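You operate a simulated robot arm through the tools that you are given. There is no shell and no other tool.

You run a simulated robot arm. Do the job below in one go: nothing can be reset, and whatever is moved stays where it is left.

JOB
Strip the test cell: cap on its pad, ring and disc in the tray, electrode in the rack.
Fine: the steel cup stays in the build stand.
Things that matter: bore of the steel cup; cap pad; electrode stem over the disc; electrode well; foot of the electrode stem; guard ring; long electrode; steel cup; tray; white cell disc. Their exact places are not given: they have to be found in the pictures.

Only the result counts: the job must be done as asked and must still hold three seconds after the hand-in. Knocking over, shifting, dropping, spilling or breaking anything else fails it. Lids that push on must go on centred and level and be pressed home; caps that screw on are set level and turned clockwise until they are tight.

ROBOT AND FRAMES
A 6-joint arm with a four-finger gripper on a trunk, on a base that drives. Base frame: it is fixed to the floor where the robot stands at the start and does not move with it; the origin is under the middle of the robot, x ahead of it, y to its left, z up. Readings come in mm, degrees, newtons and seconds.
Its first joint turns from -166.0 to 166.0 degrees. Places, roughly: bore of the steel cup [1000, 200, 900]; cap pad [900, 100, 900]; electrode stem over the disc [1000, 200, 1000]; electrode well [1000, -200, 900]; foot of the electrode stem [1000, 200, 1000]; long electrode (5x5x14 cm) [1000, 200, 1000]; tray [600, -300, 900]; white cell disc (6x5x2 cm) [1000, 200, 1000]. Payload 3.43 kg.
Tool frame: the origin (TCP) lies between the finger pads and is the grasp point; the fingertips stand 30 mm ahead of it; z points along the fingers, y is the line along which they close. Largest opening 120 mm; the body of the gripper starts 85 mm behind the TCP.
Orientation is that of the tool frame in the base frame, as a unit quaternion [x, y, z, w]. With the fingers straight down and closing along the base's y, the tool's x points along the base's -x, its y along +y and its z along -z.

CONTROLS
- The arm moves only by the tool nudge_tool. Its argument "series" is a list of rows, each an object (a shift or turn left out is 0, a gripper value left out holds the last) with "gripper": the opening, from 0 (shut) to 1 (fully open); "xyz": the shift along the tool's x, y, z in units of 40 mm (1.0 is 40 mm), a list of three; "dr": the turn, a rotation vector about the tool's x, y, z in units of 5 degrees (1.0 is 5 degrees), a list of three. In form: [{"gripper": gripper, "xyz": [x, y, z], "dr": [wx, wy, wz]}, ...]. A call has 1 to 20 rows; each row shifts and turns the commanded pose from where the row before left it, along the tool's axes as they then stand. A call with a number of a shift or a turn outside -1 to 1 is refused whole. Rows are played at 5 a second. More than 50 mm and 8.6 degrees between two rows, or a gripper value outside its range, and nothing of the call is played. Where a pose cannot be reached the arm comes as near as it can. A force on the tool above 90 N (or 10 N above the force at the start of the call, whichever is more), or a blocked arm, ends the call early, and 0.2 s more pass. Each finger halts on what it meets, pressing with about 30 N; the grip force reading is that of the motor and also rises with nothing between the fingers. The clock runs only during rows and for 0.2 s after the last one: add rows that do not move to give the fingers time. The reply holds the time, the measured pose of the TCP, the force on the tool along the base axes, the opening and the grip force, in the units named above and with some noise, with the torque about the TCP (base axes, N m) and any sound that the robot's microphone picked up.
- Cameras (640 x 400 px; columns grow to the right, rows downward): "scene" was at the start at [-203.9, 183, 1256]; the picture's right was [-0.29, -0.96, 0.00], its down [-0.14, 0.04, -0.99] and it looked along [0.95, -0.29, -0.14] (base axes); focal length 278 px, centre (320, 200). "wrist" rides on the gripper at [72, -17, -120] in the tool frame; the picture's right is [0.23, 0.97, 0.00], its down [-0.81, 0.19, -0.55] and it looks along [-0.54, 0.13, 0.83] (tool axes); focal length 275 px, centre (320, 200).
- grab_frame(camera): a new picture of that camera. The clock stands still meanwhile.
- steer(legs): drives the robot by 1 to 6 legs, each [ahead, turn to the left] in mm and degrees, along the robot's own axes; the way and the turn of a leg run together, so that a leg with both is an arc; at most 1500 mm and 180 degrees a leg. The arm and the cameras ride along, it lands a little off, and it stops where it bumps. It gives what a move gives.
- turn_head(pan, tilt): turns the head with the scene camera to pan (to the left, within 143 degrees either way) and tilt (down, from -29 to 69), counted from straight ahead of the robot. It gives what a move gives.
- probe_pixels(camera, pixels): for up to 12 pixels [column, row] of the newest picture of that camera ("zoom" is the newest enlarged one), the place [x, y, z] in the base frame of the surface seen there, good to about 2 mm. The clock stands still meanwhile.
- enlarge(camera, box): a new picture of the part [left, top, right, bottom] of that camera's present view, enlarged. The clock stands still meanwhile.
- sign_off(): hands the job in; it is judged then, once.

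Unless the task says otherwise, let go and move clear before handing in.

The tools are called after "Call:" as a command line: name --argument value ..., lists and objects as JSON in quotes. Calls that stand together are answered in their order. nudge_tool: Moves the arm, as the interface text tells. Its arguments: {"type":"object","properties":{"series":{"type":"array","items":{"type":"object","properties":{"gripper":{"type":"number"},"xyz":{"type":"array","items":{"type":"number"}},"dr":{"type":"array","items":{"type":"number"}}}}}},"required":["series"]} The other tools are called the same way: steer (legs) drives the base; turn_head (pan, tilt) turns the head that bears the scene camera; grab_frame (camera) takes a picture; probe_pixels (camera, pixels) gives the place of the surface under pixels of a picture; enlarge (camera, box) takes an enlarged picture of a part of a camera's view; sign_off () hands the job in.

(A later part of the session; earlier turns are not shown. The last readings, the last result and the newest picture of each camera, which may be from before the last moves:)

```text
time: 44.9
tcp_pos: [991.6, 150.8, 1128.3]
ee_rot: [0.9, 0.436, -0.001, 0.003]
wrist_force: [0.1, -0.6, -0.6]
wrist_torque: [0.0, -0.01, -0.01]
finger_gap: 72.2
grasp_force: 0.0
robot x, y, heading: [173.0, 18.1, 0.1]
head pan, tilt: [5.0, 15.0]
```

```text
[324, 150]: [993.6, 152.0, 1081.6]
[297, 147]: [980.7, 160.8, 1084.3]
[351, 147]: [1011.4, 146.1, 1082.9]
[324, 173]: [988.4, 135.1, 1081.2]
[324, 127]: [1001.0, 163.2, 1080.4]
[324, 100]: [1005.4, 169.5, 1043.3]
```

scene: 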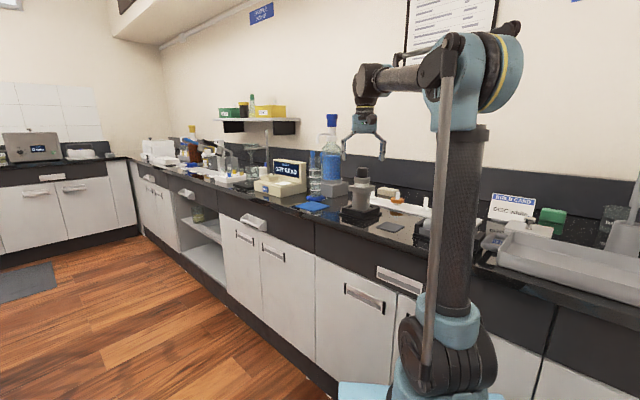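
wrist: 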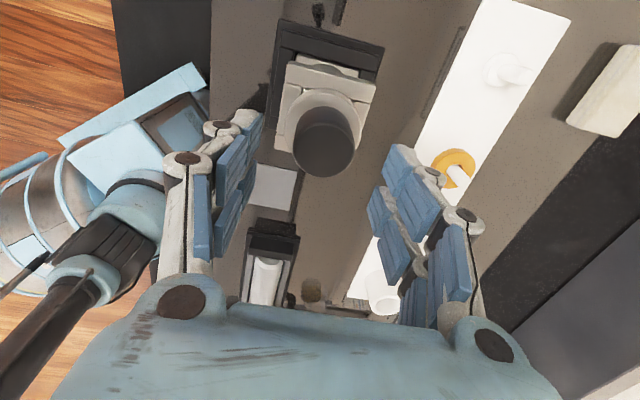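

The cap centre is (994.5,152), top at 1082 (risen ~2 mm). I'll fine-adjust, descend, regrip and begin the next counterclockwise stroke.

Call:
nudge_tool --series '[{"xyz": [0.058, 0.033, 0.5]}, {"xyz": [0, 0, 0.64]}, {}, {"gripper": 0.45}, {"gripper": 0.2}, {}, {}, {"dr": [0, 0, -1]}, {"dr": [0, 0, -1]}, {"dr": [0, 0, -1]}, {"dr": [0, 0, -1]}, {"dr": [0, 0, -1]}, {"dr": [0, 0, -1]}, {}]'

Call:
enlarge --camera "scene" --box '[340, 150, 390, 230]'

```text
time: 47.9
tcp_pos: [994.0, 152.3, 1084.3]
ee_rot: [0.755, 0.656, 0.0, 0.002]
wrist_force: [-1.1, -4.2, 1.0]
wrist_torque: [-0.17, 0.13, 0.02]
finger_gap: 37.2
grasp_force: 30.1
robot x, y, heading: [172.0, 19.3, -0.1]
head pan, tilt: [5.0, 15.0]
```

```text
5.00 times, centred on (365, 190) of scene
```

zoom: 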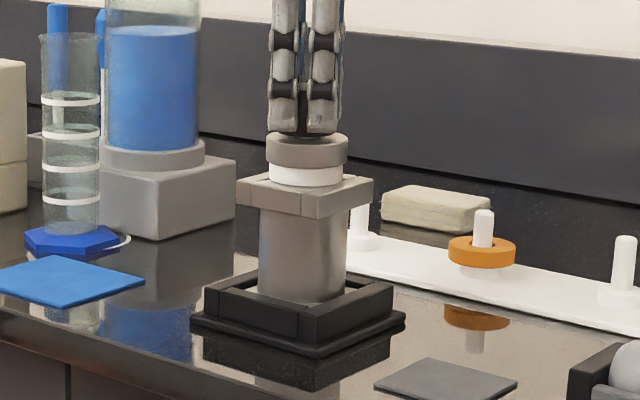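

Grip is good and the cup is steady. I'll continue turning counterclockwise with about 1 mm rise per 90°.

Call:
nudge_tool --series '[{"dr": [0, 0, -1]}, {"dr": [0, 0, -1]}, {"dr": [0, 0, -1]}, {"dr": [0, 0, -1]}, {"dr": [0, 0, -1], "xyz": [0, 0, -0.01]}, {"dr": [0, 0, -1]}, {"dr": [0, 0, -1]}, {"dr": [0, 0, -1]}, {"dr": [0, 0, -1]}, {"dr": [0, 0, -1], "xyz": [0, 0, -0.01]}, {"dr": [0, 0, -1]}, {"dr": [0, 0, -1]}, {"dr": [0, 0, -1]}, {"dr": [0, 0, -1]}, {"dr": [0, 0, -1]}, {}]'

Call:
enlarge --camera "scene" --box '[340, 160, 390, 210]'

```text
time: 51.3
tcp_pos: [994.1, 152.7, 1083.6]
ee_rot: [0.201, 0.98, -0.001, 0.002]
wrist_force: [0.7, -0.3, -0.3]
wrist_torque: [-0.01, 0.01, -0.01]
finger_gap: 37.5
grasp_force: 30.2
robot x, y, heading: [173.7, 24.6, 0.1]
head pan, tilt: [5.0, 15.0]
```

```text
8.00 times, centred on (365, 185) of scene
```

zoom: 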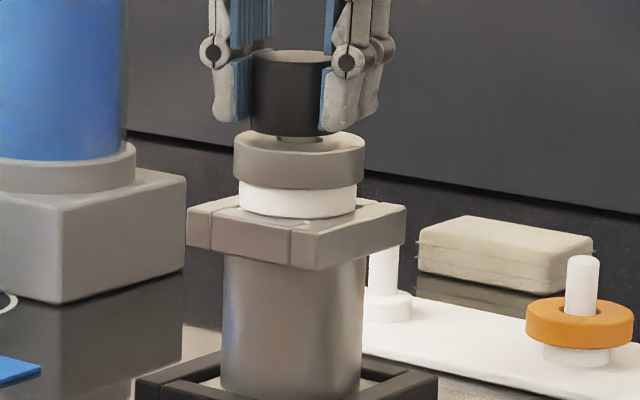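

The gap has widened and the force is near zero, so the cap may be free. I'll test with a 6 mm lift.

Call:
nudge_tool --series '[{"xyz": [0, 0, -0.08]}, {"xyz": [0, 0, -0.08]}, {}]'

Call:
enlarge --camera "scene" --box '[340, 160, 390, 210]'

```text
time: 52.1
tcp_pos: [995.8, 152.9, 1091.0]
ee_rot: [0.202, 0.979, -0.002, 0.001]
wrist_force: [0.0, 0.0, -0.3]
wrist_torque: [-0.05, 0.02, 0.03]
finger_gap: 37.3
grasp_force: 29.8
robot x, y, heading: [174.2, 22.5, -0.1]
head pan, tilt: [5.0, 15.0]
```

```text
8.00 times, centred on (365, 185) of scene
```

zoom: 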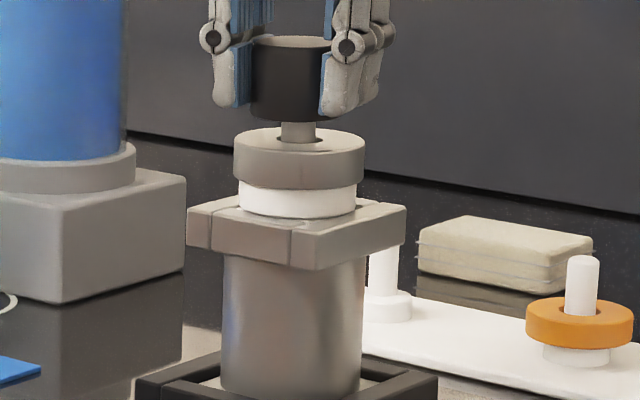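

The cap is off the thread (force ~0.3 N) and the bare stem shows at zoom (298,132). I'll lift it clear, straight up.

Call:
nudge_tool --series '[{"xyz": [0, 0, -0.3]}, {"xyz": [0, 0, -0.5]}, {"xyz": [0, 0, -0.9]}, {"xyz": [0, 0, -0.9]}, {}]'

Call:
enlarge --camera "scene" --box '[330, 120, 400, 210]'

Call:
grab_frame --camera "wrist"

```text
time: 53.3
tcp_pos: [994.9, 151.7, 1196.3]
ee_rot: [0.201, 0.98, -0.001, 0.001]
wrist_force: [-1.0, -0.1, 0.2]
wrist_torque: [0.0, -0.05, 0.0]
finger_gap: 37.6
grasp_force: 29.8
robot x, y, heading: [177.3, 21.6, -0.1]
head pan, tilt: [5.0, 15.0]
```

```text
4.44 times, centred on (365, 165) of scene
```

zoom: 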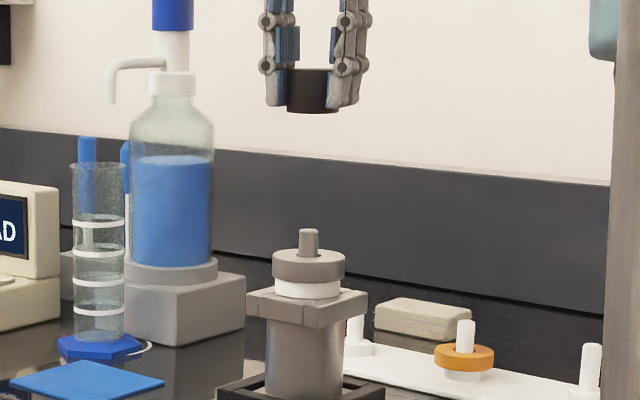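

```text
taken
```

wrist: 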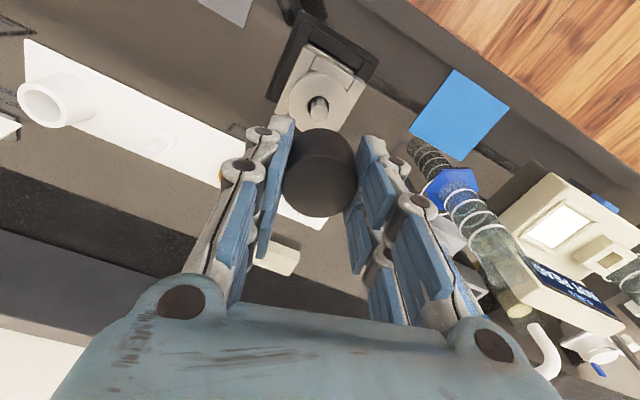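

The cap is clear and the stem stands bare. I'll turn the wrist back square and carry the cap over toward its pad at (862,56), staying high.

Call:
nudge_tool --series '[{"dr": [0, 0, -0.928]}, {"dr": [0, 0, -0.928]}, {"dr": [0, 0, -0.928]}, {"dr": [0, 0, -0.928]}, {"dr": [0, 0, -0.928]}, {"xyz": [0.666, -0.48, 0.48]}, {"xyz": [0.666, -0.48, 0.48]}, {"xyz": [0.666, -0.48, 0.48]}, {"xyz": [0.666, -0.48, 0.48]}, {"xyz": [0.666, -0.48, 0.48]}, {}]'

Call:
grab_frame --camera "wrist"

Call:
grab_frame --camera "scene"

```text
time: 55.7
tcp_pos: [861.6, 56.9, 1098.3]
ee_rot: [0.0, 1.0, -0.001, 0.001]
wrist_force: [-0.4, -0.3, -0.6]
wrist_torque: [0.01, -0.01, 0.0]
finger_gap: 37.5
grasp_force: 30.1
robot x, y, heading: [172.1, 23.3, 0.0]
head pan, tilt: [5.0, 15.0]
```

```text
taken
```

wrist: 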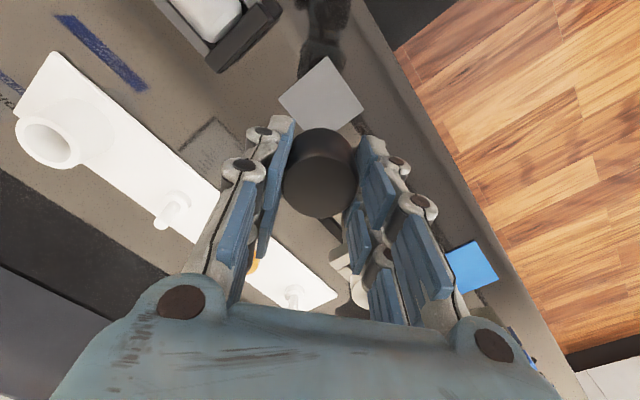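

```text
taken
```

scene: 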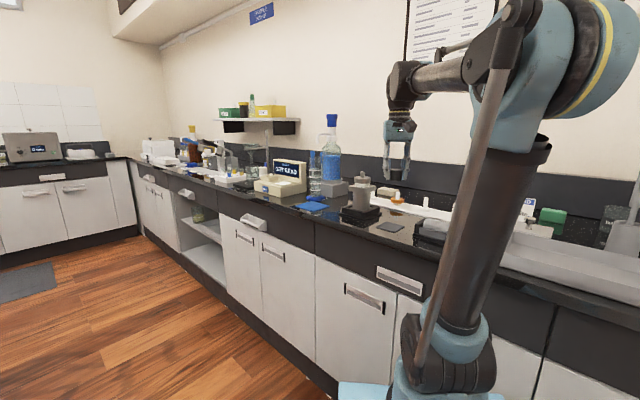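

The pad is visible at wrist (325,95), partly hidden by the cap. I'll probe its corners and the cap's bottom edge in the scene.

Call:
probe_pixels --camera "wrist" --pixels '[[327, 60], [282, 98], [361, 107], [320, 90], [343, 128]]'

Call:
enlarge --camera "scene" --box '[370, 130, 425, 250]'

```text
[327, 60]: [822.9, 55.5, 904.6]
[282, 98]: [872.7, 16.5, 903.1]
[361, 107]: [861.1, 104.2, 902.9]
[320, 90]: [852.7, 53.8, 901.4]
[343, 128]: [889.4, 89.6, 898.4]
```

```text
3.33 times, centred on (398, 190) of scene
```

zoom: 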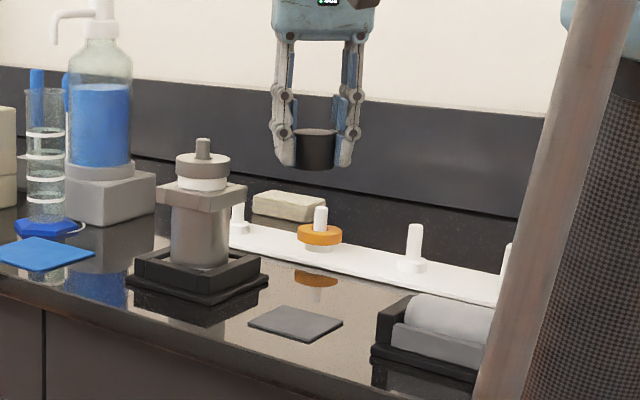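

Pad corners (872,16) and (862,105) give a centre of about (867,60). I'll probe the cap's bottom relative to the TCP.

Call:
probe_pixels --camera "zoom" --pixels '[[316, 166], [316, 162], [316, 150], [316, 138], [316, 131], [296, 325], [262, 322], [330, 322]]'

```text
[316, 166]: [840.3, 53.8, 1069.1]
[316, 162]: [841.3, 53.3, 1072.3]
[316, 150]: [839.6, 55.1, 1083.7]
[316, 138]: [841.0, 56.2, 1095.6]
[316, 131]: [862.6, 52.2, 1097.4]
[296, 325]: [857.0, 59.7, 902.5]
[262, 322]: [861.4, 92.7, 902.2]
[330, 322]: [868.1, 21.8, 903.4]
```

The cap bottom is ~32 mm below the TCP. I'll shift to the pad centre and descend to just above it.

Call:
nudge_tool --series '[{"xyz": [-0.135, 0.075, 0.5]}, {"xyz": [0, 0, 0.9]}, {"xyz": [0, 0, 0.9]}, {"xyz": [0, 0, 0.9]}, {"xyz": [0, 0, 0.5]}, {"xyz": [0, 0, 0.2]}, {}]'

Call:
enlarge --camera "scene" --box '[370, 170, 425, 250]'

Call:
grab_frame --camera "wrist"

```text
time: 57.3
tcp_pos: [868.1, 59.0, 942.3]
ee_rot: [0.0, 1.0, -0.002, 0.002]
wrist_force: [-0.2, 0.3, -0.4]
wrist_torque: [0.01, 0.02, 0.02]
finger_gap: 37.4
grasp_force: 30.3
robot x, y, heading: [176.0, 20.8, -0.2]
head pan, tilt: [5.0, 15.0]
```

```text
5.00 times, centred on (398, 210) of scene
```

zoom: 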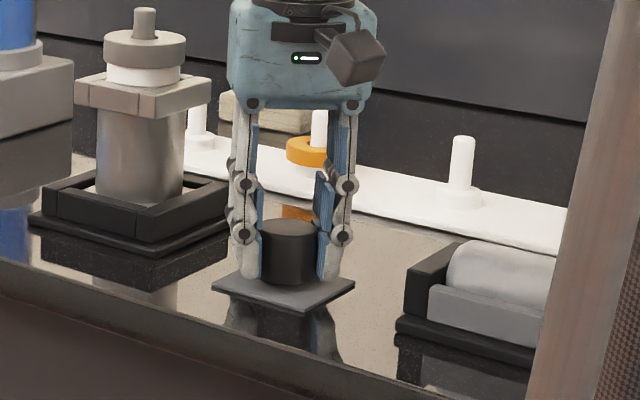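

```text
taken
```

wrist: 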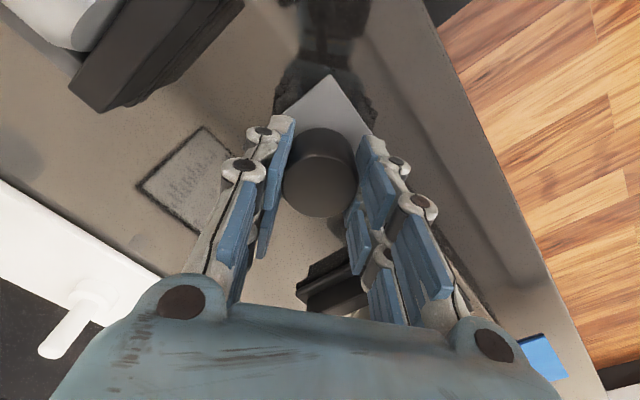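

The cap is centred over the pad, a few mm above it. I'll lower slowly until a light contact force shows.

Call:
nudge_tool --series '[{"xyz": [0, 0, 0.05]}, {"xyz": [0, 0, 0.05]}, {}]'

Call:
nudge_tool --series '[{"xyz": [0, 0, 0.04]}, {}]'

```text
time: 58.1
tcp_pos: [868.6, 58.6, 938.1]
ee_rot: [0.0, 1.0, -0.001, 0.003]
wrist_force: [-0.3, -0.3, 0.7]
wrist_torque: [-0.01, 0.0, -0.01]
finger_gap: 37.1
grasp_force: 30.2
robot x, y, heading: [172.2, 22.4, 0.1]
head pan, tilt: [5.0, 15.0]
```

```text
time: 58.7
tcp_pos: [867.6, 58.4, 936.7]
ee_rot: [0.0, 1.0, -0.002, 0.001]
wrist_force: [4.6, 2.4, 27.5]
wrist_torque: [0.34, -0.21, -0.03]
finger_gap: 37.1
grasp_force: 30.0
robot x, y, heading: [173.2, 20.8, -0.1]
head pan, tilt: [5.0, 15.0]
```

Contact is clear (27 N up). I'll ease off, open the fingers slightly and rise.

Call:
nudge_tool --series '[{"xyz": [0, 0, -0.02]}, {"gripper": 0.4}, {"gripper": 0.5}, {}, {"xyz": [0, 0, -0.5]}, {"xyz": [0, 0, -0.9]}, {"xyz": [0, 0, -0.9]}, {"xyz": [0, 0, -0.9]}, {"xyz": [0, 0, -0.9]}, {}]'

Call:
enlarge --camera "scene" --box '[340, 150, 430, 250]'

Call:
grab_frame --camera "wrist"

```text
time: 60.9
tcp_pos: [867.3, 62.8, 1101.1]
ee_rot: [0.0, 1.0, -0.002, 0.001]
wrist_force: [-0.5, 0.6, -0.4]
wrist_torque: [-0.01, 0.0, -0.03]
finger_gap: 60.1
grasp_force: 0.2
robot x, y, heading: [174.0, 25.4, -0.0]
head pan, tilt: [5.0, 15.0]
```

```text
4.00 times, centred on (385, 200) of scene
```

zoom: 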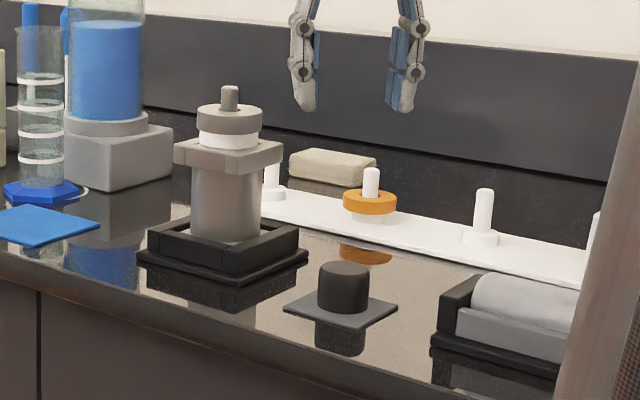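

```text
taken
```

wrist: 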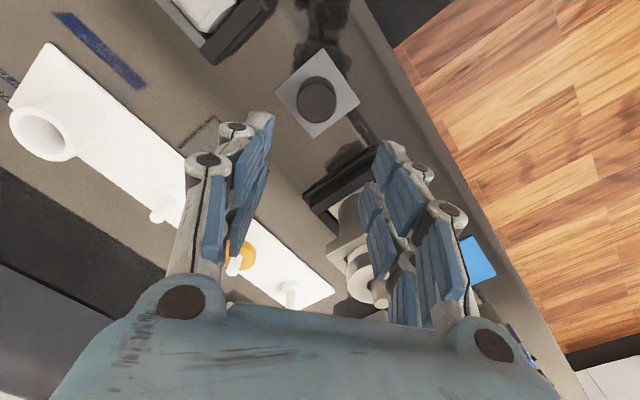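

The cap sits centred on its pad (wrist (317,98)). Next I'll move to a vantage over the stack to measure the ring, disc and stem.

Call:
nudge_tool --series '[{"gripper": 1, "xyz": [0, 0.3, -0.8]}, {"xyz": [-0.1, 0.45, -0.5]}, {"xyz": [-0.4, 0.5, -0.3]}, {"xyz": [-0.4, 0.5, 0]}, {}]'

Call:
grab_frame --camera "wrist"

Call:
enlarge --camera "wrist" --box '[255, 95, 385, 255]'

Call:
enlarge --camera "scene" --box '[345, 160, 380, 200]'

```text
time: 62.1
tcp_pos: [902.7, 129.7, 1165.2]
ee_rot: [0.0, 1.0, -0.001, 0.001]
wrist_force: [-0.8, 0.2, 0.3]
wrist_torque: [0.01, 0.01, -0.02]
finger_gap: 120.3
grasp_force: 0.0
robot x, y, heading: [175.3, 19.5, 0.0]
head pan, tilt: [5.0, 15.0]
```

```text
taken
```

wrist: 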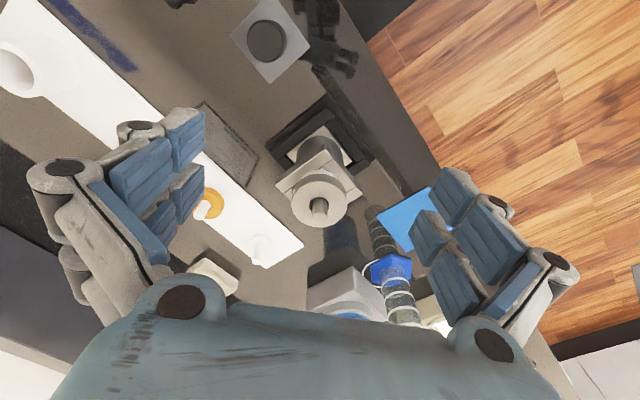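

```text
2.50 times, centred on (320, 175) of wrist
```

zoom: 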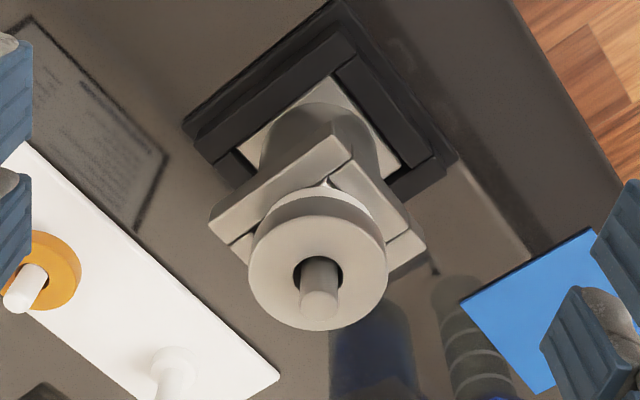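

```text
10.00 times, centred on (362, 180) of scene
```

zoom: 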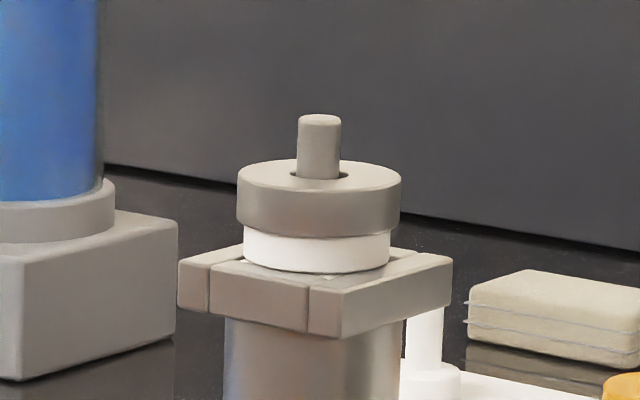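

The ring and stem are clearly visible. I'll probe the ring rim, its height and the stem top.

Call:
probe_pixels --camera "wrist" --pixels '[[293, 202], [345, 202], [319, 225], [305, 190], [335, 190], [319.5, 216], [319, 186], [319, 178], [300, 222], [340, 220]]'

Call:
probe_pixels --camera "zoom" --pixels '[[320, 120], [320, 150], [320, 190], [320, 200], [320, 230], [320, 238], [320, 265], [320, 282]]'

```text
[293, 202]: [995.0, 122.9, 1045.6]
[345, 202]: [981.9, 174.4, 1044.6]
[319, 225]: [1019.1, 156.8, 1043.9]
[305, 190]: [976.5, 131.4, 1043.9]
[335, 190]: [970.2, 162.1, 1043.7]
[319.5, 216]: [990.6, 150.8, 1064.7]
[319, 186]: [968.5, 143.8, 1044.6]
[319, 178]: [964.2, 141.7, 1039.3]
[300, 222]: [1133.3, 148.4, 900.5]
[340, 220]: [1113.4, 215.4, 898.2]
```

```text
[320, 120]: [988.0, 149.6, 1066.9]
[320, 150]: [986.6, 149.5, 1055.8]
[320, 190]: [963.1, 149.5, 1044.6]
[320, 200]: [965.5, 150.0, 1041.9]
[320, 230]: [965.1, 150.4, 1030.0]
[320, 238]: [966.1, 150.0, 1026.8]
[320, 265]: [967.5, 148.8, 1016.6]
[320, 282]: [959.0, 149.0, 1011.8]
```

The ring is Ø~56, centred (992,150), z 1029–1044; the stem top is at 1066. I'll move above it and check the alignment.

Call:
nudge_tool --series '[{"gripper": 1, "xyz": [-0.744, 0.173, 0.46]}, {"xyz": [-0.744, 0.173, 0.46]}, {"xyz": [-0.744, 0.173, 0.46]}, {}]'

Call:
enlarge --camera "wrist" --box '[240, 30, 400, 200]'

```text
time: 63.1
tcp_pos: [991.2, 152.6, 1110.2]
ee_rot: [0.001, 1.0, -0.002, 0.002]
wrist_force: [-0.2, -0.2, 0.2]
wrist_torque: [-0.02, 0.02, 0.0]
finger_gap: 119.9
grasp_force: 0.0
robot x, y, heading: [171.9, 20.8, -0.2]
head pan, tilt: [5.0, 15.0]
```

```text
2.35 times, centred on (320, 115) of wrist
```

zoom: 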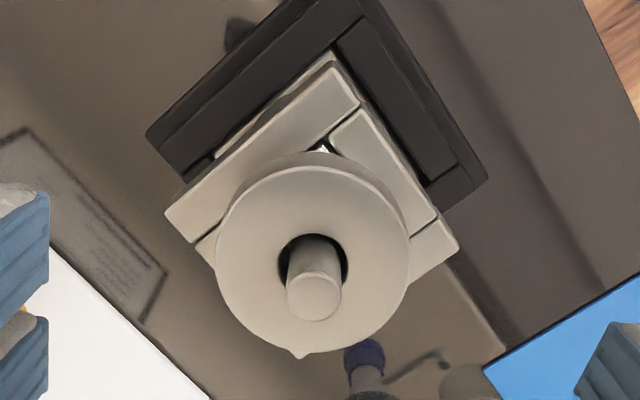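

Call:
probe_pixels --camera "zoom" --pixels '[[220, 262], [408, 262], [314, 345], [314, 172], [245, 195], [380, 195], [298, 353], [314, 300]]'

```text
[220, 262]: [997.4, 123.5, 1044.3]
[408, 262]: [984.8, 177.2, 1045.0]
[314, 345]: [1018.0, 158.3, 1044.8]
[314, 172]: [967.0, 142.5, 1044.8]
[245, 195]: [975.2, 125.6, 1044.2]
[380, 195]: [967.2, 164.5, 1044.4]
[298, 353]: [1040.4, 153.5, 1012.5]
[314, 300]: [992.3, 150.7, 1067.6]
```

The ring centre is (991.8,150.4). I'll correct y by 2 mm, descend so the tips are at z≈1032, and close on the ring.

Call:
nudge_tool --series '[{"xyz": [-0.01, -0.05, 0.6]}, {"xyz": [0, 0, 0.6]}, {}, {"gripper": 0.6}, {"gripper": 0.5}, {"gripper": 0.35}, {}, {}]'

Call:
enlarge --camera "scene" --box '[345, 150, 385, 200]'

```text
time: 64.9
tcp_pos: [993.0, 150.0, 1061.3]
ee_rot: [-0.001, 1.0, -0.002, 0.002]
wrist_force: [0.9, -0.4, 3.0]
wrist_torque: [0.1, -0.02, -0.04]
finger_gap: 51.2
grasp_force: 30.2
robot x, y, heading: [170.3, 21.7, -0.0]
head pan, tilt: [5.0, 15.0]
```

```text
8.00 times, centred on (365, 175) of scene
```

zoom: 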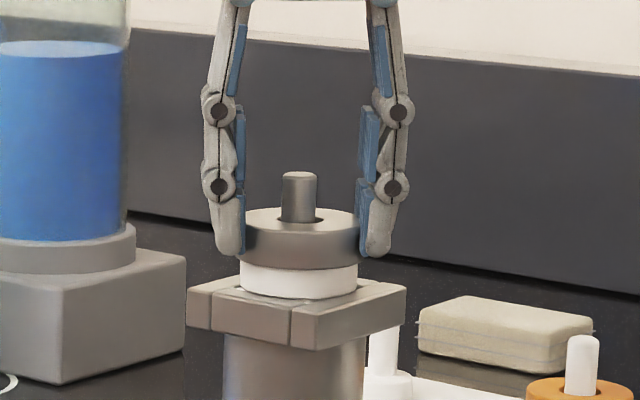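

The ring is gripped (51 mm reading). I'll lift slowly a few mm and check that only the ring rises.

Call:
nudge_tool --series '[{"xyz": [0, 0, -0.1]}, {"xyz": [0, 0, -0.1]}, {}]'

Call:
enlarge --camera "scene" --box '[345, 150, 385, 200]'

```text
time: 65.7
tcp_pos: [992.9, 148.2, 1070.0]
ee_rot: [-0.001, 1.0, -0.001, 0.001]
wrist_force: [0.2, -0.3, -2.2]
wrist_torque: [-0.03, 0.02, 0.0]
finger_gap: 51.5
grasp_force: 30.5
robot x, y, heading: [175.7, 20.6, -0.6]
head pan, tilt: [5.0, 15.0]
```

```text
8.00 times, centred on (365, 175) of scene
```

zoom: 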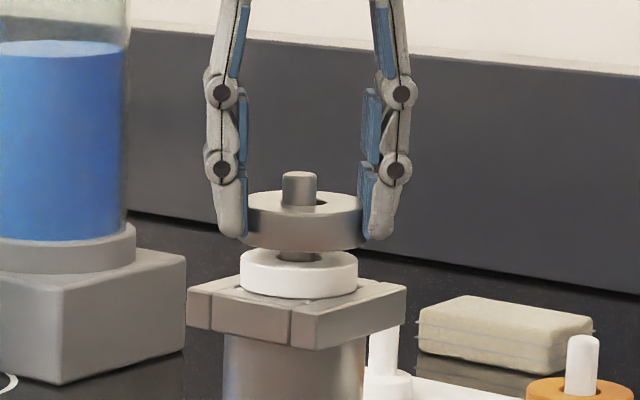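

Only the ring rises (2.2 N); the disc and stem stay. I'll lift it straight clear of the stem and look at the tray.

Call:
nudge_tool --series '[{"xyz": [0, 0.02, -0.3]}, {"xyz": [0, 0, -0.4]}, {"xyz": [0, 0, -0.8]}, {"xyz": [0, 0, -0.9]}, {"xyz": [0, 0, -0.9]}, {}]'

Call:
turn_head --pan -35 --tilt 25

Call:
grab_frame --camera "scene"

Call:
grab_frame --camera "wrist"

```text
time: 67.1
tcp_pos: [994.1, 149.2, 1201.6]
ee_rot: [0.001, 1.0, -0.002, 0.002]
wrist_force: [-0.4, -0.1, -1.5]
wrist_torque: [0.02, 0.0, 0.01]
finger_gap: 51.5
grasp_force: 30.2
robot x, y, heading: [174.1, 22.2, 0.1]
head pan, tilt: [5.0, 15.0]
```

```text
time: 68.2
tcp_pos: [995.0, 151.3, 1201.0]
ee_rot: [0.0, 1.0, -0.001, 0.002]
wrist_force: [-0.1, 0.6, -1.7]
wrist_torque: [0.03, 0.06, 0.03]
finger_gap: 51.7
grasp_force: 30.0
robot x, y, heading: [173.5, 22.9, -0.1]
head pan, tilt: [-35.0, 25.0]
```

```text
taken
```

scene: 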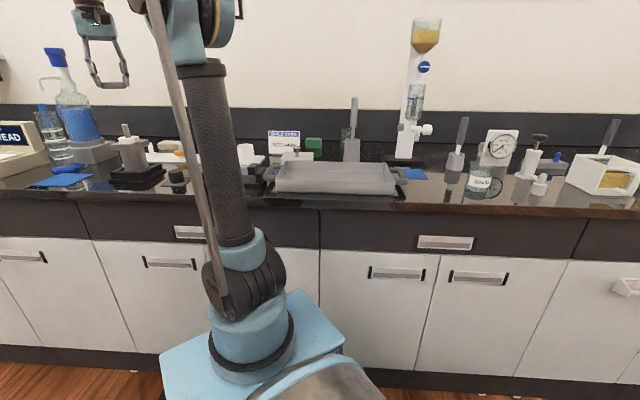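

```text
taken
```

wrist: 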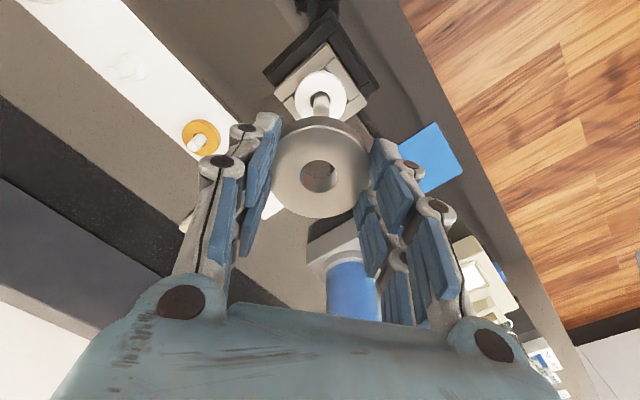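

Disc and stem remain in the cup. The tray is at scene (335,178); I'll enlarge and probe its floor and rims.

Call:
enlarge --camera "scene" --box '[250, 120, 440, 215]'

Call:
probe_pixels --camera "scene" --pixels '[[285, 166], [386, 169], [335, 169], [310, 172], [360, 173], [290, 175], [385, 178], [335, 165], [277, 183], [395, 187], [335, 176], [288, 163]]'

```text
3.37 times, centred on (345, 168) of scene
```

zoom: 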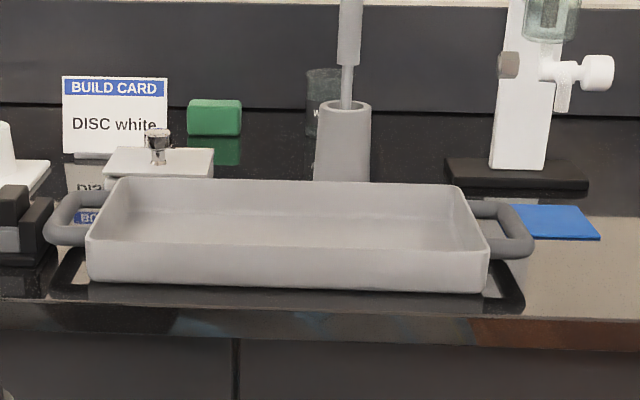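

```text
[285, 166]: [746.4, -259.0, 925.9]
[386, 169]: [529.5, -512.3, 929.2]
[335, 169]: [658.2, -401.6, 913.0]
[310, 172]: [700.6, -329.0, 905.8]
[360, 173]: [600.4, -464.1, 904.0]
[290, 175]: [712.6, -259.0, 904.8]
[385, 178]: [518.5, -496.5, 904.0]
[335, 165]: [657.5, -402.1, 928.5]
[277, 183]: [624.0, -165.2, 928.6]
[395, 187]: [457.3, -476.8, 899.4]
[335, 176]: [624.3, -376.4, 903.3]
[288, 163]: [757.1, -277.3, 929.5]
```

The tray floor is z≈904, with a centre near (600,-330). I'll carry the ring high over the counter to the tray's left half, about (644,-276).

Call:
nudge_tool --series '[{"xyz": [0.585, -0.712, 0]}, {"xyz": [0.585, -0.712, 0]}, {"xyz": [0.585, -0.712, 0]}, {"xyz": [0.585, -0.712, 0]}, {"xyz": [0.585, -0.712, 0.1]}, {"xyz": [0.585, -0.712, 0.2]}, {"xyz": [0.585, -0.712, 0.2]}, {"xyz": [0.585, -0.712, 0.2]}, {"xyz": [0.585, -0.712, 0.2]}, {"xyz": [0.585, -0.712, 0.2]}, {"xyz": [0.585, -0.712, 0.2]}, {"xyz": [0.585, -0.712, 0.2]}, {"xyz": [0.585, -0.712, 0.2]}, {"xyz": [0.585, -0.712, 0.2]}, {"xyz": [0.585, -0.712, 0.2]}, {}]'

Call:
grab_frame --camera "wrist"

Call:
grab_frame --camera "scene"

```text
time: 71.6
tcp_pos: [639.2, -278.3, 1117.9]
ee_rot: [0.0, 1.0, -0.003, 0.002]
wrist_force: [-0.5, 0.0, -1.3]
wrist_torque: [-0.01, -0.01, 0.01]
finger_gap: 51.6
grasp_force: 30.1
robot x, y, heading: [172.4, 20.1, 0.1]
head pan, tilt: [-35.0, 25.0]
```

```text
taken
```

wrist: 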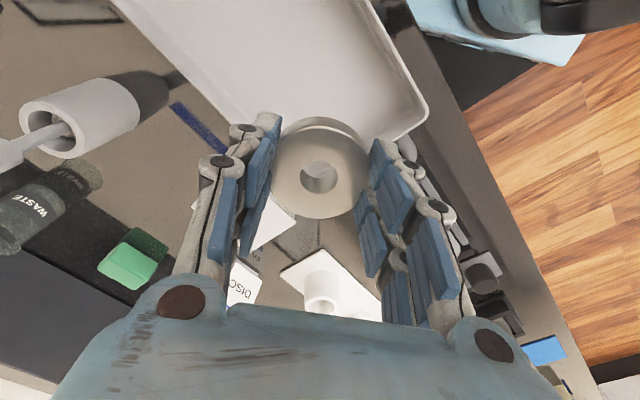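

```text
taken
```

scene: 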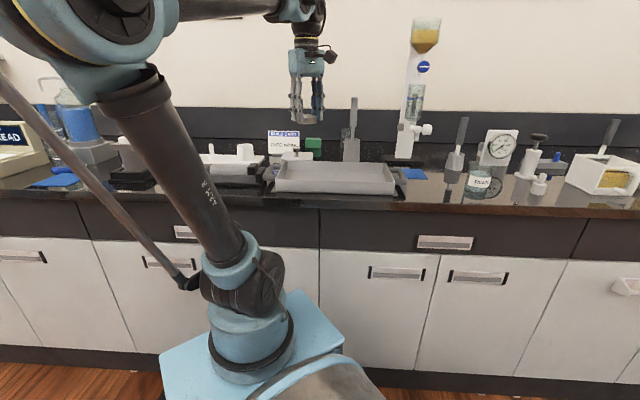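

I need the tray's interior relative to the drop point, which projects at about pixel (320,95). I'll probe around there.

Call:
probe_pixels --camera "wrist" --pixels '[[320, 95], [260, 60], [380, 70], [320, 40], [290, 20], [420, 110], [405, 130], [250, 100], [190, 60], [335, 15], [400, 90], [395, 105]]'

Call:
enlarge --camera "wrist" --box '[110, 0, 440, 206]'

```text
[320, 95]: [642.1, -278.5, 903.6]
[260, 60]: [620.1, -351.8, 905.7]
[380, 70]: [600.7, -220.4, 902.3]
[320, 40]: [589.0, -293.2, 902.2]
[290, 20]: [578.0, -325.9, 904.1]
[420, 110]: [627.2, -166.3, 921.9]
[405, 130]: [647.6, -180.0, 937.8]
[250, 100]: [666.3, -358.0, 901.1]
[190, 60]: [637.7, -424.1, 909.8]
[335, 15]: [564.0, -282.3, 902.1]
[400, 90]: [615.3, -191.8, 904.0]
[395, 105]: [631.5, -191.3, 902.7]
```

```text
1.94 times, centred on (275, 103) of wrist
```

zoom: 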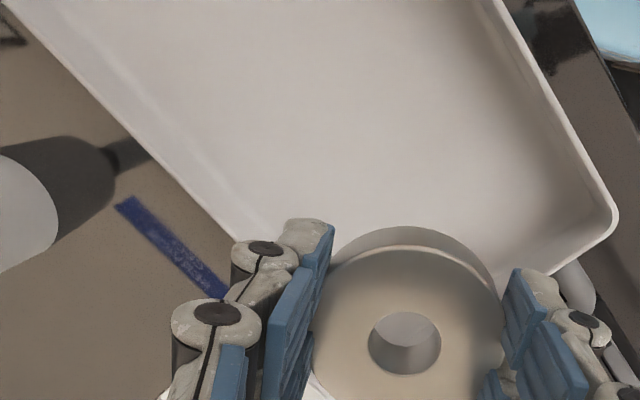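

The drop point (642,-278) is on the tray floor, ~80 mm from the left end and both long walls. I'll descend to just above the floor.

Call:
nudge_tool --series '[{"xyz": [0, 0, 0.9]}, {"xyz": [0, 0, 0.9]}, {"xyz": [0, 0, 0.9]}, {"xyz": [0, 0, 0.9]}, {"xyz": [0, 0, 0.6]}, {"xyz": [0, 0, 0.15]}, {}]'

Call:
nudge_tool --series '[{"xyz": [0, 0, 0.04]}, {"xyz": [0, 0, 0.04]}, {}]'

Call:
enlarge --camera "scene" --box '[260, 120, 400, 205]'

```text
time: 73.2
tcp_pos: [643.1, -279.9, 943.9]
ee_rot: [0.0, 1.0, -0.002, 0.001]
wrist_force: [0.7, 0.1, -1.9]
wrist_torque: [0.03, 0.01, -0.01]
finger_gap: 51.6
grasp_force: 29.4
robot x, y, heading: [172.1, 21.1, -0.4]
head pan, tilt: [-35.0, 25.0]
```

```text
time: 74.0
tcp_pos: [643.5, -280.8, 942.0]
ee_rot: [0.0, 1.0, -0.003, 0.002]
wrist_force: [-0.1, 0.0, -1.3]
wrist_torque: [0.02, 0.05, 0.02]
finger_gap: 51.6
grasp_force: 29.9
robot x, y, heading: [171.8, 20.5, -0.3]
head pan, tilt: [-35.0, 25.0]
```

```text
4.57 times, centred on (330, 162) of scene
```

zoom: 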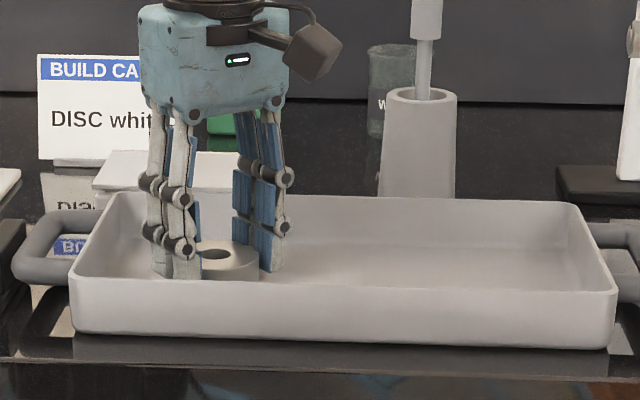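

The ring hangs a few mm above the tray floor. I'll lower in small steps until contact.

Call:
nudge_tool --series '[{"xyz": [0, 0, 0.06]}, {}]'

Call:
nudge_tool --series '[{"xyz": [0, 0, 0.04]}, {}]'

Call:
nudge_tool --series '[{"xyz": [0, 0, 0.03]}, {}]'

```text
time: 74.6
tcp_pos: [641.6, -279.6, 939.7]
ee_rot: [0.0, 1.0, -0.003, 0.002]
wrist_force: [-1.0, -0.1, -1.4]
wrist_torque: [0.01, -0.07, 0.01]
finger_gap: 51.6
grasp_force: 30.4
robot x, y, heading: [173.8, 20.2, -0.2]
head pan, tilt: [-35.0, 25.0]
```

```text
time: 75.2
tcp_pos: [643.6, -279.5, 937.2]
ee_rot: [0.0, 1.0, -0.002, 0.002]
wrist_force: [1.7, -2.9, 23.6]
wrist_torque: [-0.15, -0.04, -0.07]
finger_gap: 51.8
grasp_force: 30.4
robot x, y, heading: [173.9, 22.2, -0.0]
head pan, tilt: [-35.0, 25.0]
```

```text
time: 75.8
tcp_pos: [642.5, -280.1, 937.6]
ee_rot: [0.0, 1.0, -0.003, 0.002]
wrist_force: [1.4, -9.4, 22.8]
wrist_torque: [-0.33, -0.09, -0.02]
finger_gap: 51.5
grasp_force: 30.0
robot x, y, heading: [169.0, 20.7, -0.1]
head pan, tilt: [-35.0, 25.0]
```

The ring is on the floor. I'll ease, open, and rise.

Call:
nudge_tool --series '[{"xyz": [0, 0, -0.03]}, {"gripper": 0.5}, {"gripper": 0.6}, {}, {"xyz": [0, 0, -0.5]}, {"xyz": [0, 0, -0.9]}, {"xyz": [0, 0, -0.9]}, {"xyz": [0, 0, -0.9]}, {"xyz": [0, 0, -0.9]}, {"xyz": [0, 0, -0.9]}, {}]'

Call:
enlarge --camera "scene" --box '[260, 120, 400, 205]'

Call:
grab_frame --camera "wrist"

```text
time: 78.2
tcp_pos: [642.6, -280.1, 1137.8]
ee_rot: [0.0, 1.0, -0.003, 0.001]
wrist_force: [-0.1, -0.4, 0.1]
wrist_torque: [0.03, -0.01, 0.0]
finger_gap: 72.0
grasp_force: 0.1
robot x, y, heading: [176.7, 21.8, -0.1]
head pan, tilt: [-35.0, 25.0]
```

```text
4.57 times, centred on (330, 162) of scene
```

zoom: 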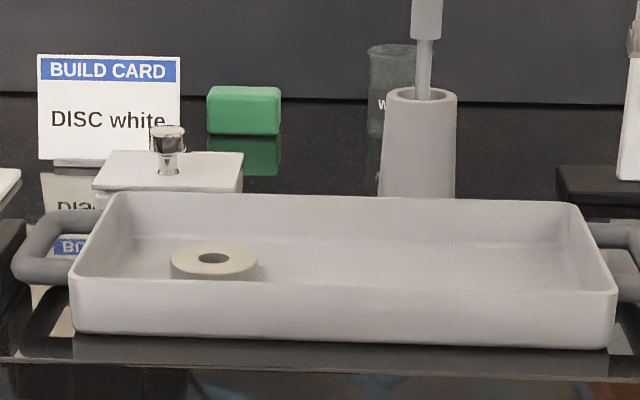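

```text
taken
```

wrist: 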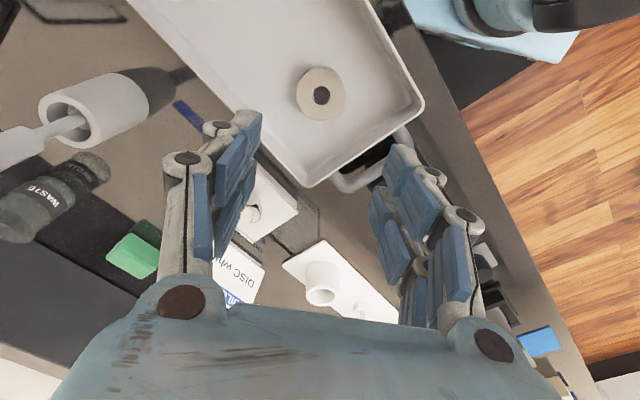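

The ring rests flat in the tray (wrist (320,93)). I'll return to the vantage over the cell for the disc.

Call:
nudge_tool --series '[{"gripper": 0.8, "xyz": [0, 0, -0.9]}, {"xyz": [-0.3, 0.5, -0.6]}, {"xyz": [-0.48, 0.75, 0]}, {"xyz": [-0.48, 0.75, 0]}, {"xyz": [-0.48, 0.75, 0]}, {"xyz": [-0.48, 0.75, 0]}, {"xyz": [-0.48, 0.75, 0]}, {"xyz": [-0.48, 0.75, 0]}, {"xyz": [-0.48, 0.75, 0]}, {"xyz": [-0.48, 0.75, 0]}, {"xyz": [-0.48, 0.75, 0]}, {"xyz": [-0.48, 0.75, 0]}, {"xyz": [-0.48, 0.75, 0.1]}, {"xyz": [-0.48, 0.75, 0.2]}, {"xyz": [-0.4, 0.7, 0.4]}, {}]'

Call:
turn_head --pan 5 --tilt 15

Call:
grab_frame --camera "wrist"

Call:
enlarge --camera "scene" --box '[345, 160, 380, 200]'

```text
time: 81.6
tcp_pos: [900.9, 130.0, 1169.6]
ee_rot: [0.0, 1.0, -0.002, 0.002]
wrist_force: [0.4, -0.3, -0.3]
wrist_torque: [0.0, 0.01, -0.05]
finger_gap: 95.9
grasp_force: 0.1
robot x, y, heading: [173.6, 24.2, 0.1]
head pan, tilt: [-35.0, 25.0]
```

```text
time: 82.7
tcp_pos: [901.2, 129.6, 1168.4]
ee_rot: [0.0, 1.0, -0.002, 0.002]
wrist_force: [-0.3, -0.3, -0.7]
wrist_torque: [-0.02, 0.01, -0.01]
finger_gap: 95.8
grasp_force: 0.2
robot x, y, heading: [172.7, 21.1, -0.0]
head pan, tilt: [5.0, 15.0]
```

```text
taken
```

wrist: 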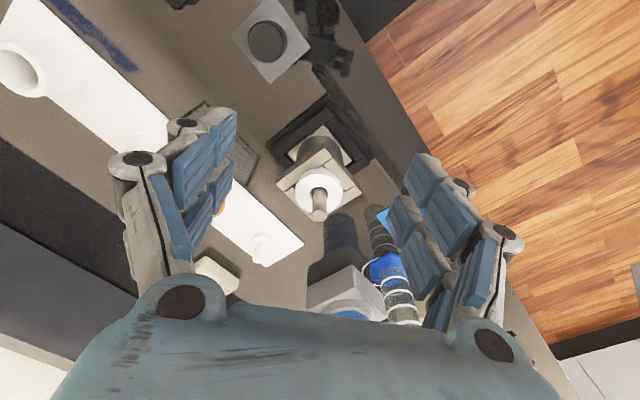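

```text
10.00 times, centred on (362, 180) of scene
```

zoom: 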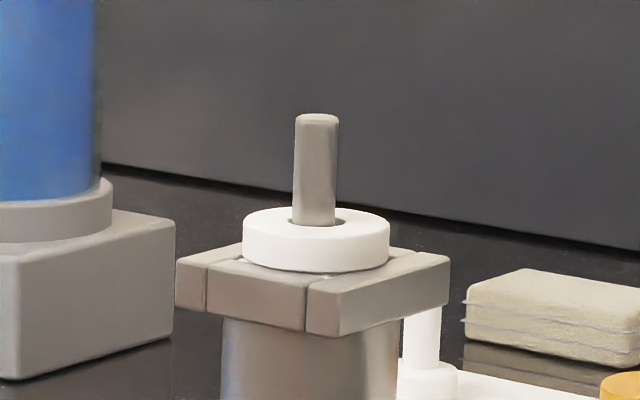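

Call:
probe_pixels --camera "zoom" --pixels '[[316, 120], [316, 180], [270, 222], [360, 222], [316, 235], [316, 262], [316, 275], [316, 300]]'

Call:
enlarge --camera "wrist" --box '[265, 130, 375, 240]'

```text
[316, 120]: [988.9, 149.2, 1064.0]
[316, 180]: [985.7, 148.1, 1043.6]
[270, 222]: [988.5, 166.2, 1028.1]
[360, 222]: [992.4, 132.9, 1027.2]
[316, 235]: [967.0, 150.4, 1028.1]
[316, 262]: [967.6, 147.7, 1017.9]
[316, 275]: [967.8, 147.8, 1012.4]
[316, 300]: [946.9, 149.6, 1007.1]
```

```text
3.64 times, centred on (320, 185) of wrist
```

zoom: 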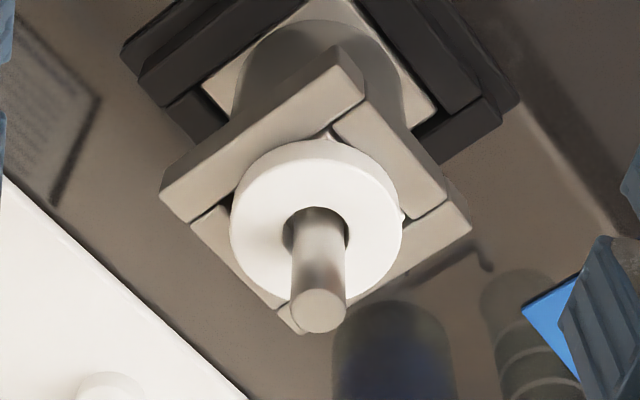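

Call:
probe_pixels --camera "zoom" --pixels '[[234, 225], [399, 225], [316, 162], [270, 288], [318, 310], [365, 285], [330, 134], [403, 215], [330, 110], [430, 190]]'

```text
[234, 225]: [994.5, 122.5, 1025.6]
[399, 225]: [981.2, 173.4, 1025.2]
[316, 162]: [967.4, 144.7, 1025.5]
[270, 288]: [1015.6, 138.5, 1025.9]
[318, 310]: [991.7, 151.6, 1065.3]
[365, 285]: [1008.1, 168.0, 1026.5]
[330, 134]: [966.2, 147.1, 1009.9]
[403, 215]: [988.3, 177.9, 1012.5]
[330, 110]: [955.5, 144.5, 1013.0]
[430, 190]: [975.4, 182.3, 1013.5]
```

The disc is centred at (990.5,150), Ø~52, z 1012–1027. I'll move above it.

Call:
nudge_tool --series '[{"gripper": 0.8, "xyz": [-0.748, 0.17, 0.52]}, {"xyz": [-0.748, 0.17, 0.52]}, {"xyz": [-0.748, 0.17, 0.52]}, {}]'

Call:
enlarge --camera "wrist" --box '[240, 30, 400, 200]'

Call:
probe_pixels --camera "zoom" --pixels '[[316, 250], [230, 230], [390, 230], [318, 160], [318, 310]]'

```text
time: 83.7
tcp_pos: [991.6, 151.7, 1106.5]
ee_rot: [0.001, 1.0, -0.001, 0.002]
wrist_force: [0.4, -0.3, 0.4]
wrist_torque: [0.0, 0.0, 0.01]
finger_gap: 96.1
grasp_force: 0.0
robot x, y, heading: [172.6, 22.6, -0.2]
head pan, tilt: [5.0, 15.0]
```

```text
2.35 times, centred on (320, 115) of wrist
```

zoom: 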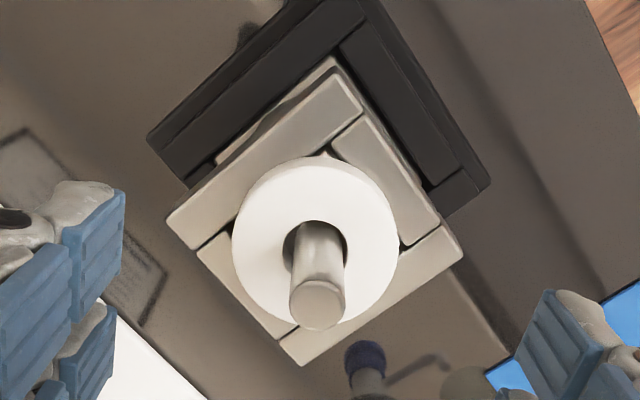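

```text
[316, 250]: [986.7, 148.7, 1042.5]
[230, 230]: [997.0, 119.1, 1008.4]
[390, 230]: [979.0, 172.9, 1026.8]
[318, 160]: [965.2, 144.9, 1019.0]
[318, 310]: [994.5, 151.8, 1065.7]
```

Aligned within ~1.5 mm. I'll descend to tips z≈1016 and close on the disc's round rim.

Call:
nudge_tool --series '[{"xyz": [0, -0.035, 0.7]}, {"xyz": [0, 0, 0.5]}, {"xyz": [0, 0, 0.28]}, {}, {"gripper": 0.55}, {"gripper": 0.45}, {"gripper": 0.3}, {}, {}]'

Call:
enlarge --camera "scene" --box '[345, 150, 385, 200]'

```text
time: 85.7
tcp_pos: [990.2, 148.5, 1047.8]
ee_rot: [0.0, 1.0, -0.002, 0.001]
wrist_force: [-0.3, 0.1, 3.5]
wrist_torque: [0.11, -0.05, 0.0]
finger_gap: 46.1
grasp_force: 29.9
robot x, y, heading: [173.5, 23.6, 0.2]
head pan, tilt: [5.0, 15.0]
```

```text
8.00 times, centred on (365, 175) of scene
```

zoom: 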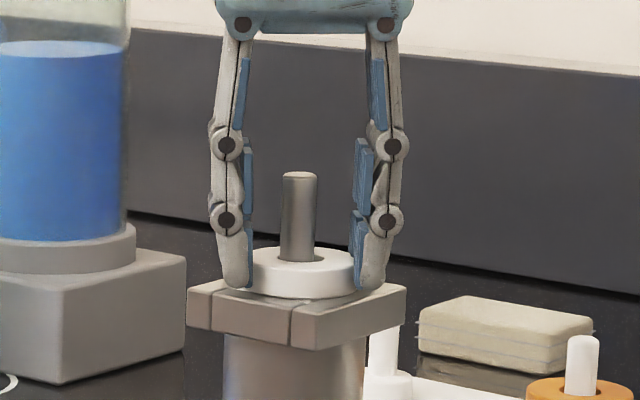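

Disc gripped at 46 mm. I'll lift it slowly and check.

Call:
nudge_tool --series '[{"xyz": [0, 0, -0.1]}, {"xyz": [0, 0, -0.1]}, {"xyz": [0, 0, -0.1]}, {"xyz": [0, 0, -0.1]}, {}]'

Call:
enlarge --camera "scene" --box '[345, 150, 385, 200]'

```text
time: 86.9
tcp_pos: [989.6, 147.8, 1064.2]
ee_rot: [0.001, 1.0, -0.001, 0.002]
wrist_force: [0.2, -0.7, -0.1]
wrist_torque: [-0.01, -0.02, 0.03]
finger_gap: 46.0
grasp_force: 29.8
robot x, y, heading: [174.4, 18.6, -0.1]
head pan, tilt: [5.0, 15.0]
```

```text
8.00 times, centred on (365, 175) of scene
```

zoom: 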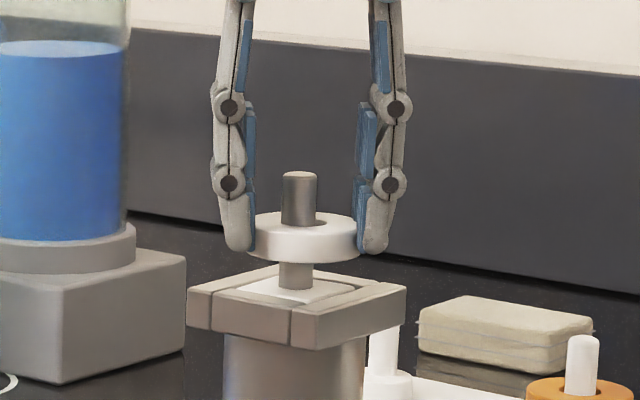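

Only the disc rises; the square white plate left in the collar is the electrode's keyed foot. I'll lift clear and carry the disc to the right half of the tray, about (566,-359).

Call:
nudge_tool --series '[{"xyz": [0, 0, -0.3]}, {"xyz": [0, 0, -0.4]}, {"xyz": [0, 0, -0.8]}, {"xyz": [0, 0, -0.9]}, {"xyz": [0, 0, -0.9]}, {}]'

Call:
nudge_tool --series '[{"xyz": [0.6235, -0.7456, 0]}, {"xyz": [0.6235, -0.7456, 0]}, {"xyz": [0.6235, -0.7456, 0]}, {"xyz": [0.6235, -0.7456, 0]}, {"xyz": [0.6235, -0.7456, 0]}, {"xyz": [0.6235, -0.7456, 0]}, {"xyz": [0.6235, -0.7456, 0]}, {"xyz": [0.6235, -0.7456, 0]}, {"xyz": [0.6235, -0.7456, 0]}, {"xyz": [0.6235, -0.7456, 0]}, {"xyz": [0.6235, -0.7456, 0]}, {"xyz": [0.6235, -0.7456, 0.1]}, {"xyz": [0.6235, -0.7456, 0.2]}, {"xyz": [0.6235, -0.7456, 0.3]}, {"xyz": [0.6235, -0.7456, 0.3]}, {"xyz": [0.6235, -0.7456, 0.3]}, {"xyz": [0.6235, -0.7456, 0.3]}, {}]'

Call:
turn_head --pan -35 --tilt 25

Call:
grab_frame --camera "wrist"

Call:
grab_frame --camera "scene"

```text
time: 88.3
tcp_pos: [991.3, 151.0, 1195.8]
ee_rot: [0.0, 1.0, -0.001, 0.002]
wrist_force: [-0.1, 0.0, -0.5]
wrist_torque: [-0.03, 0.0, 0.02]
finger_gap: 45.9
grasp_force: 29.4
robot x, y, heading: [174.2, 22.4, -0.1]
head pan, tilt: [5.0, 15.0]
```

```text
time: 92.1
tcp_pos: [569.0, -357.7, 1135.1]
ee_rot: [-0.001, 1.0, -0.003, 0.001]
wrist_force: [0.3, 0.3, 0.2]
wrist_torque: [-0.03, 0.01, 0.0]
finger_gap: 46.0
grasp_force: 30.1
robot x, y, heading: [173.3, 20.7, -0.2]
head pan, tilt: [5.0, 15.0]
```

```text
time: 93.2
tcp_pos: [569.2, -357.0, 1136.4]
ee_rot: [0.0, 1.0, -0.002, 0.002]
wrist_force: [-0.9, 0.8, 0.3]
wrist_torque: [0.0, 0.0, 0.02]
finger_gap: 46.2
grasp_force: 29.8
robot x, y, heading: [171.8, 24.5, -0.1]
head pan, tilt: [-35.0, 25.0]
```

```text
taken
```

wrist: 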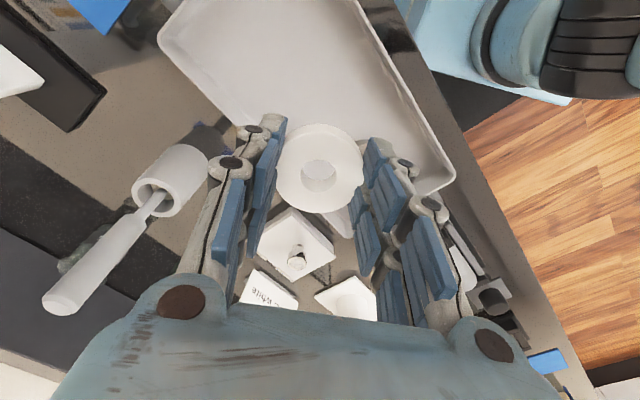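

```text
taken
```

scene: 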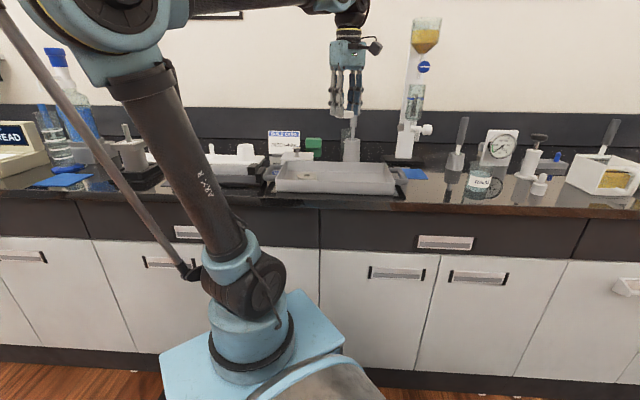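

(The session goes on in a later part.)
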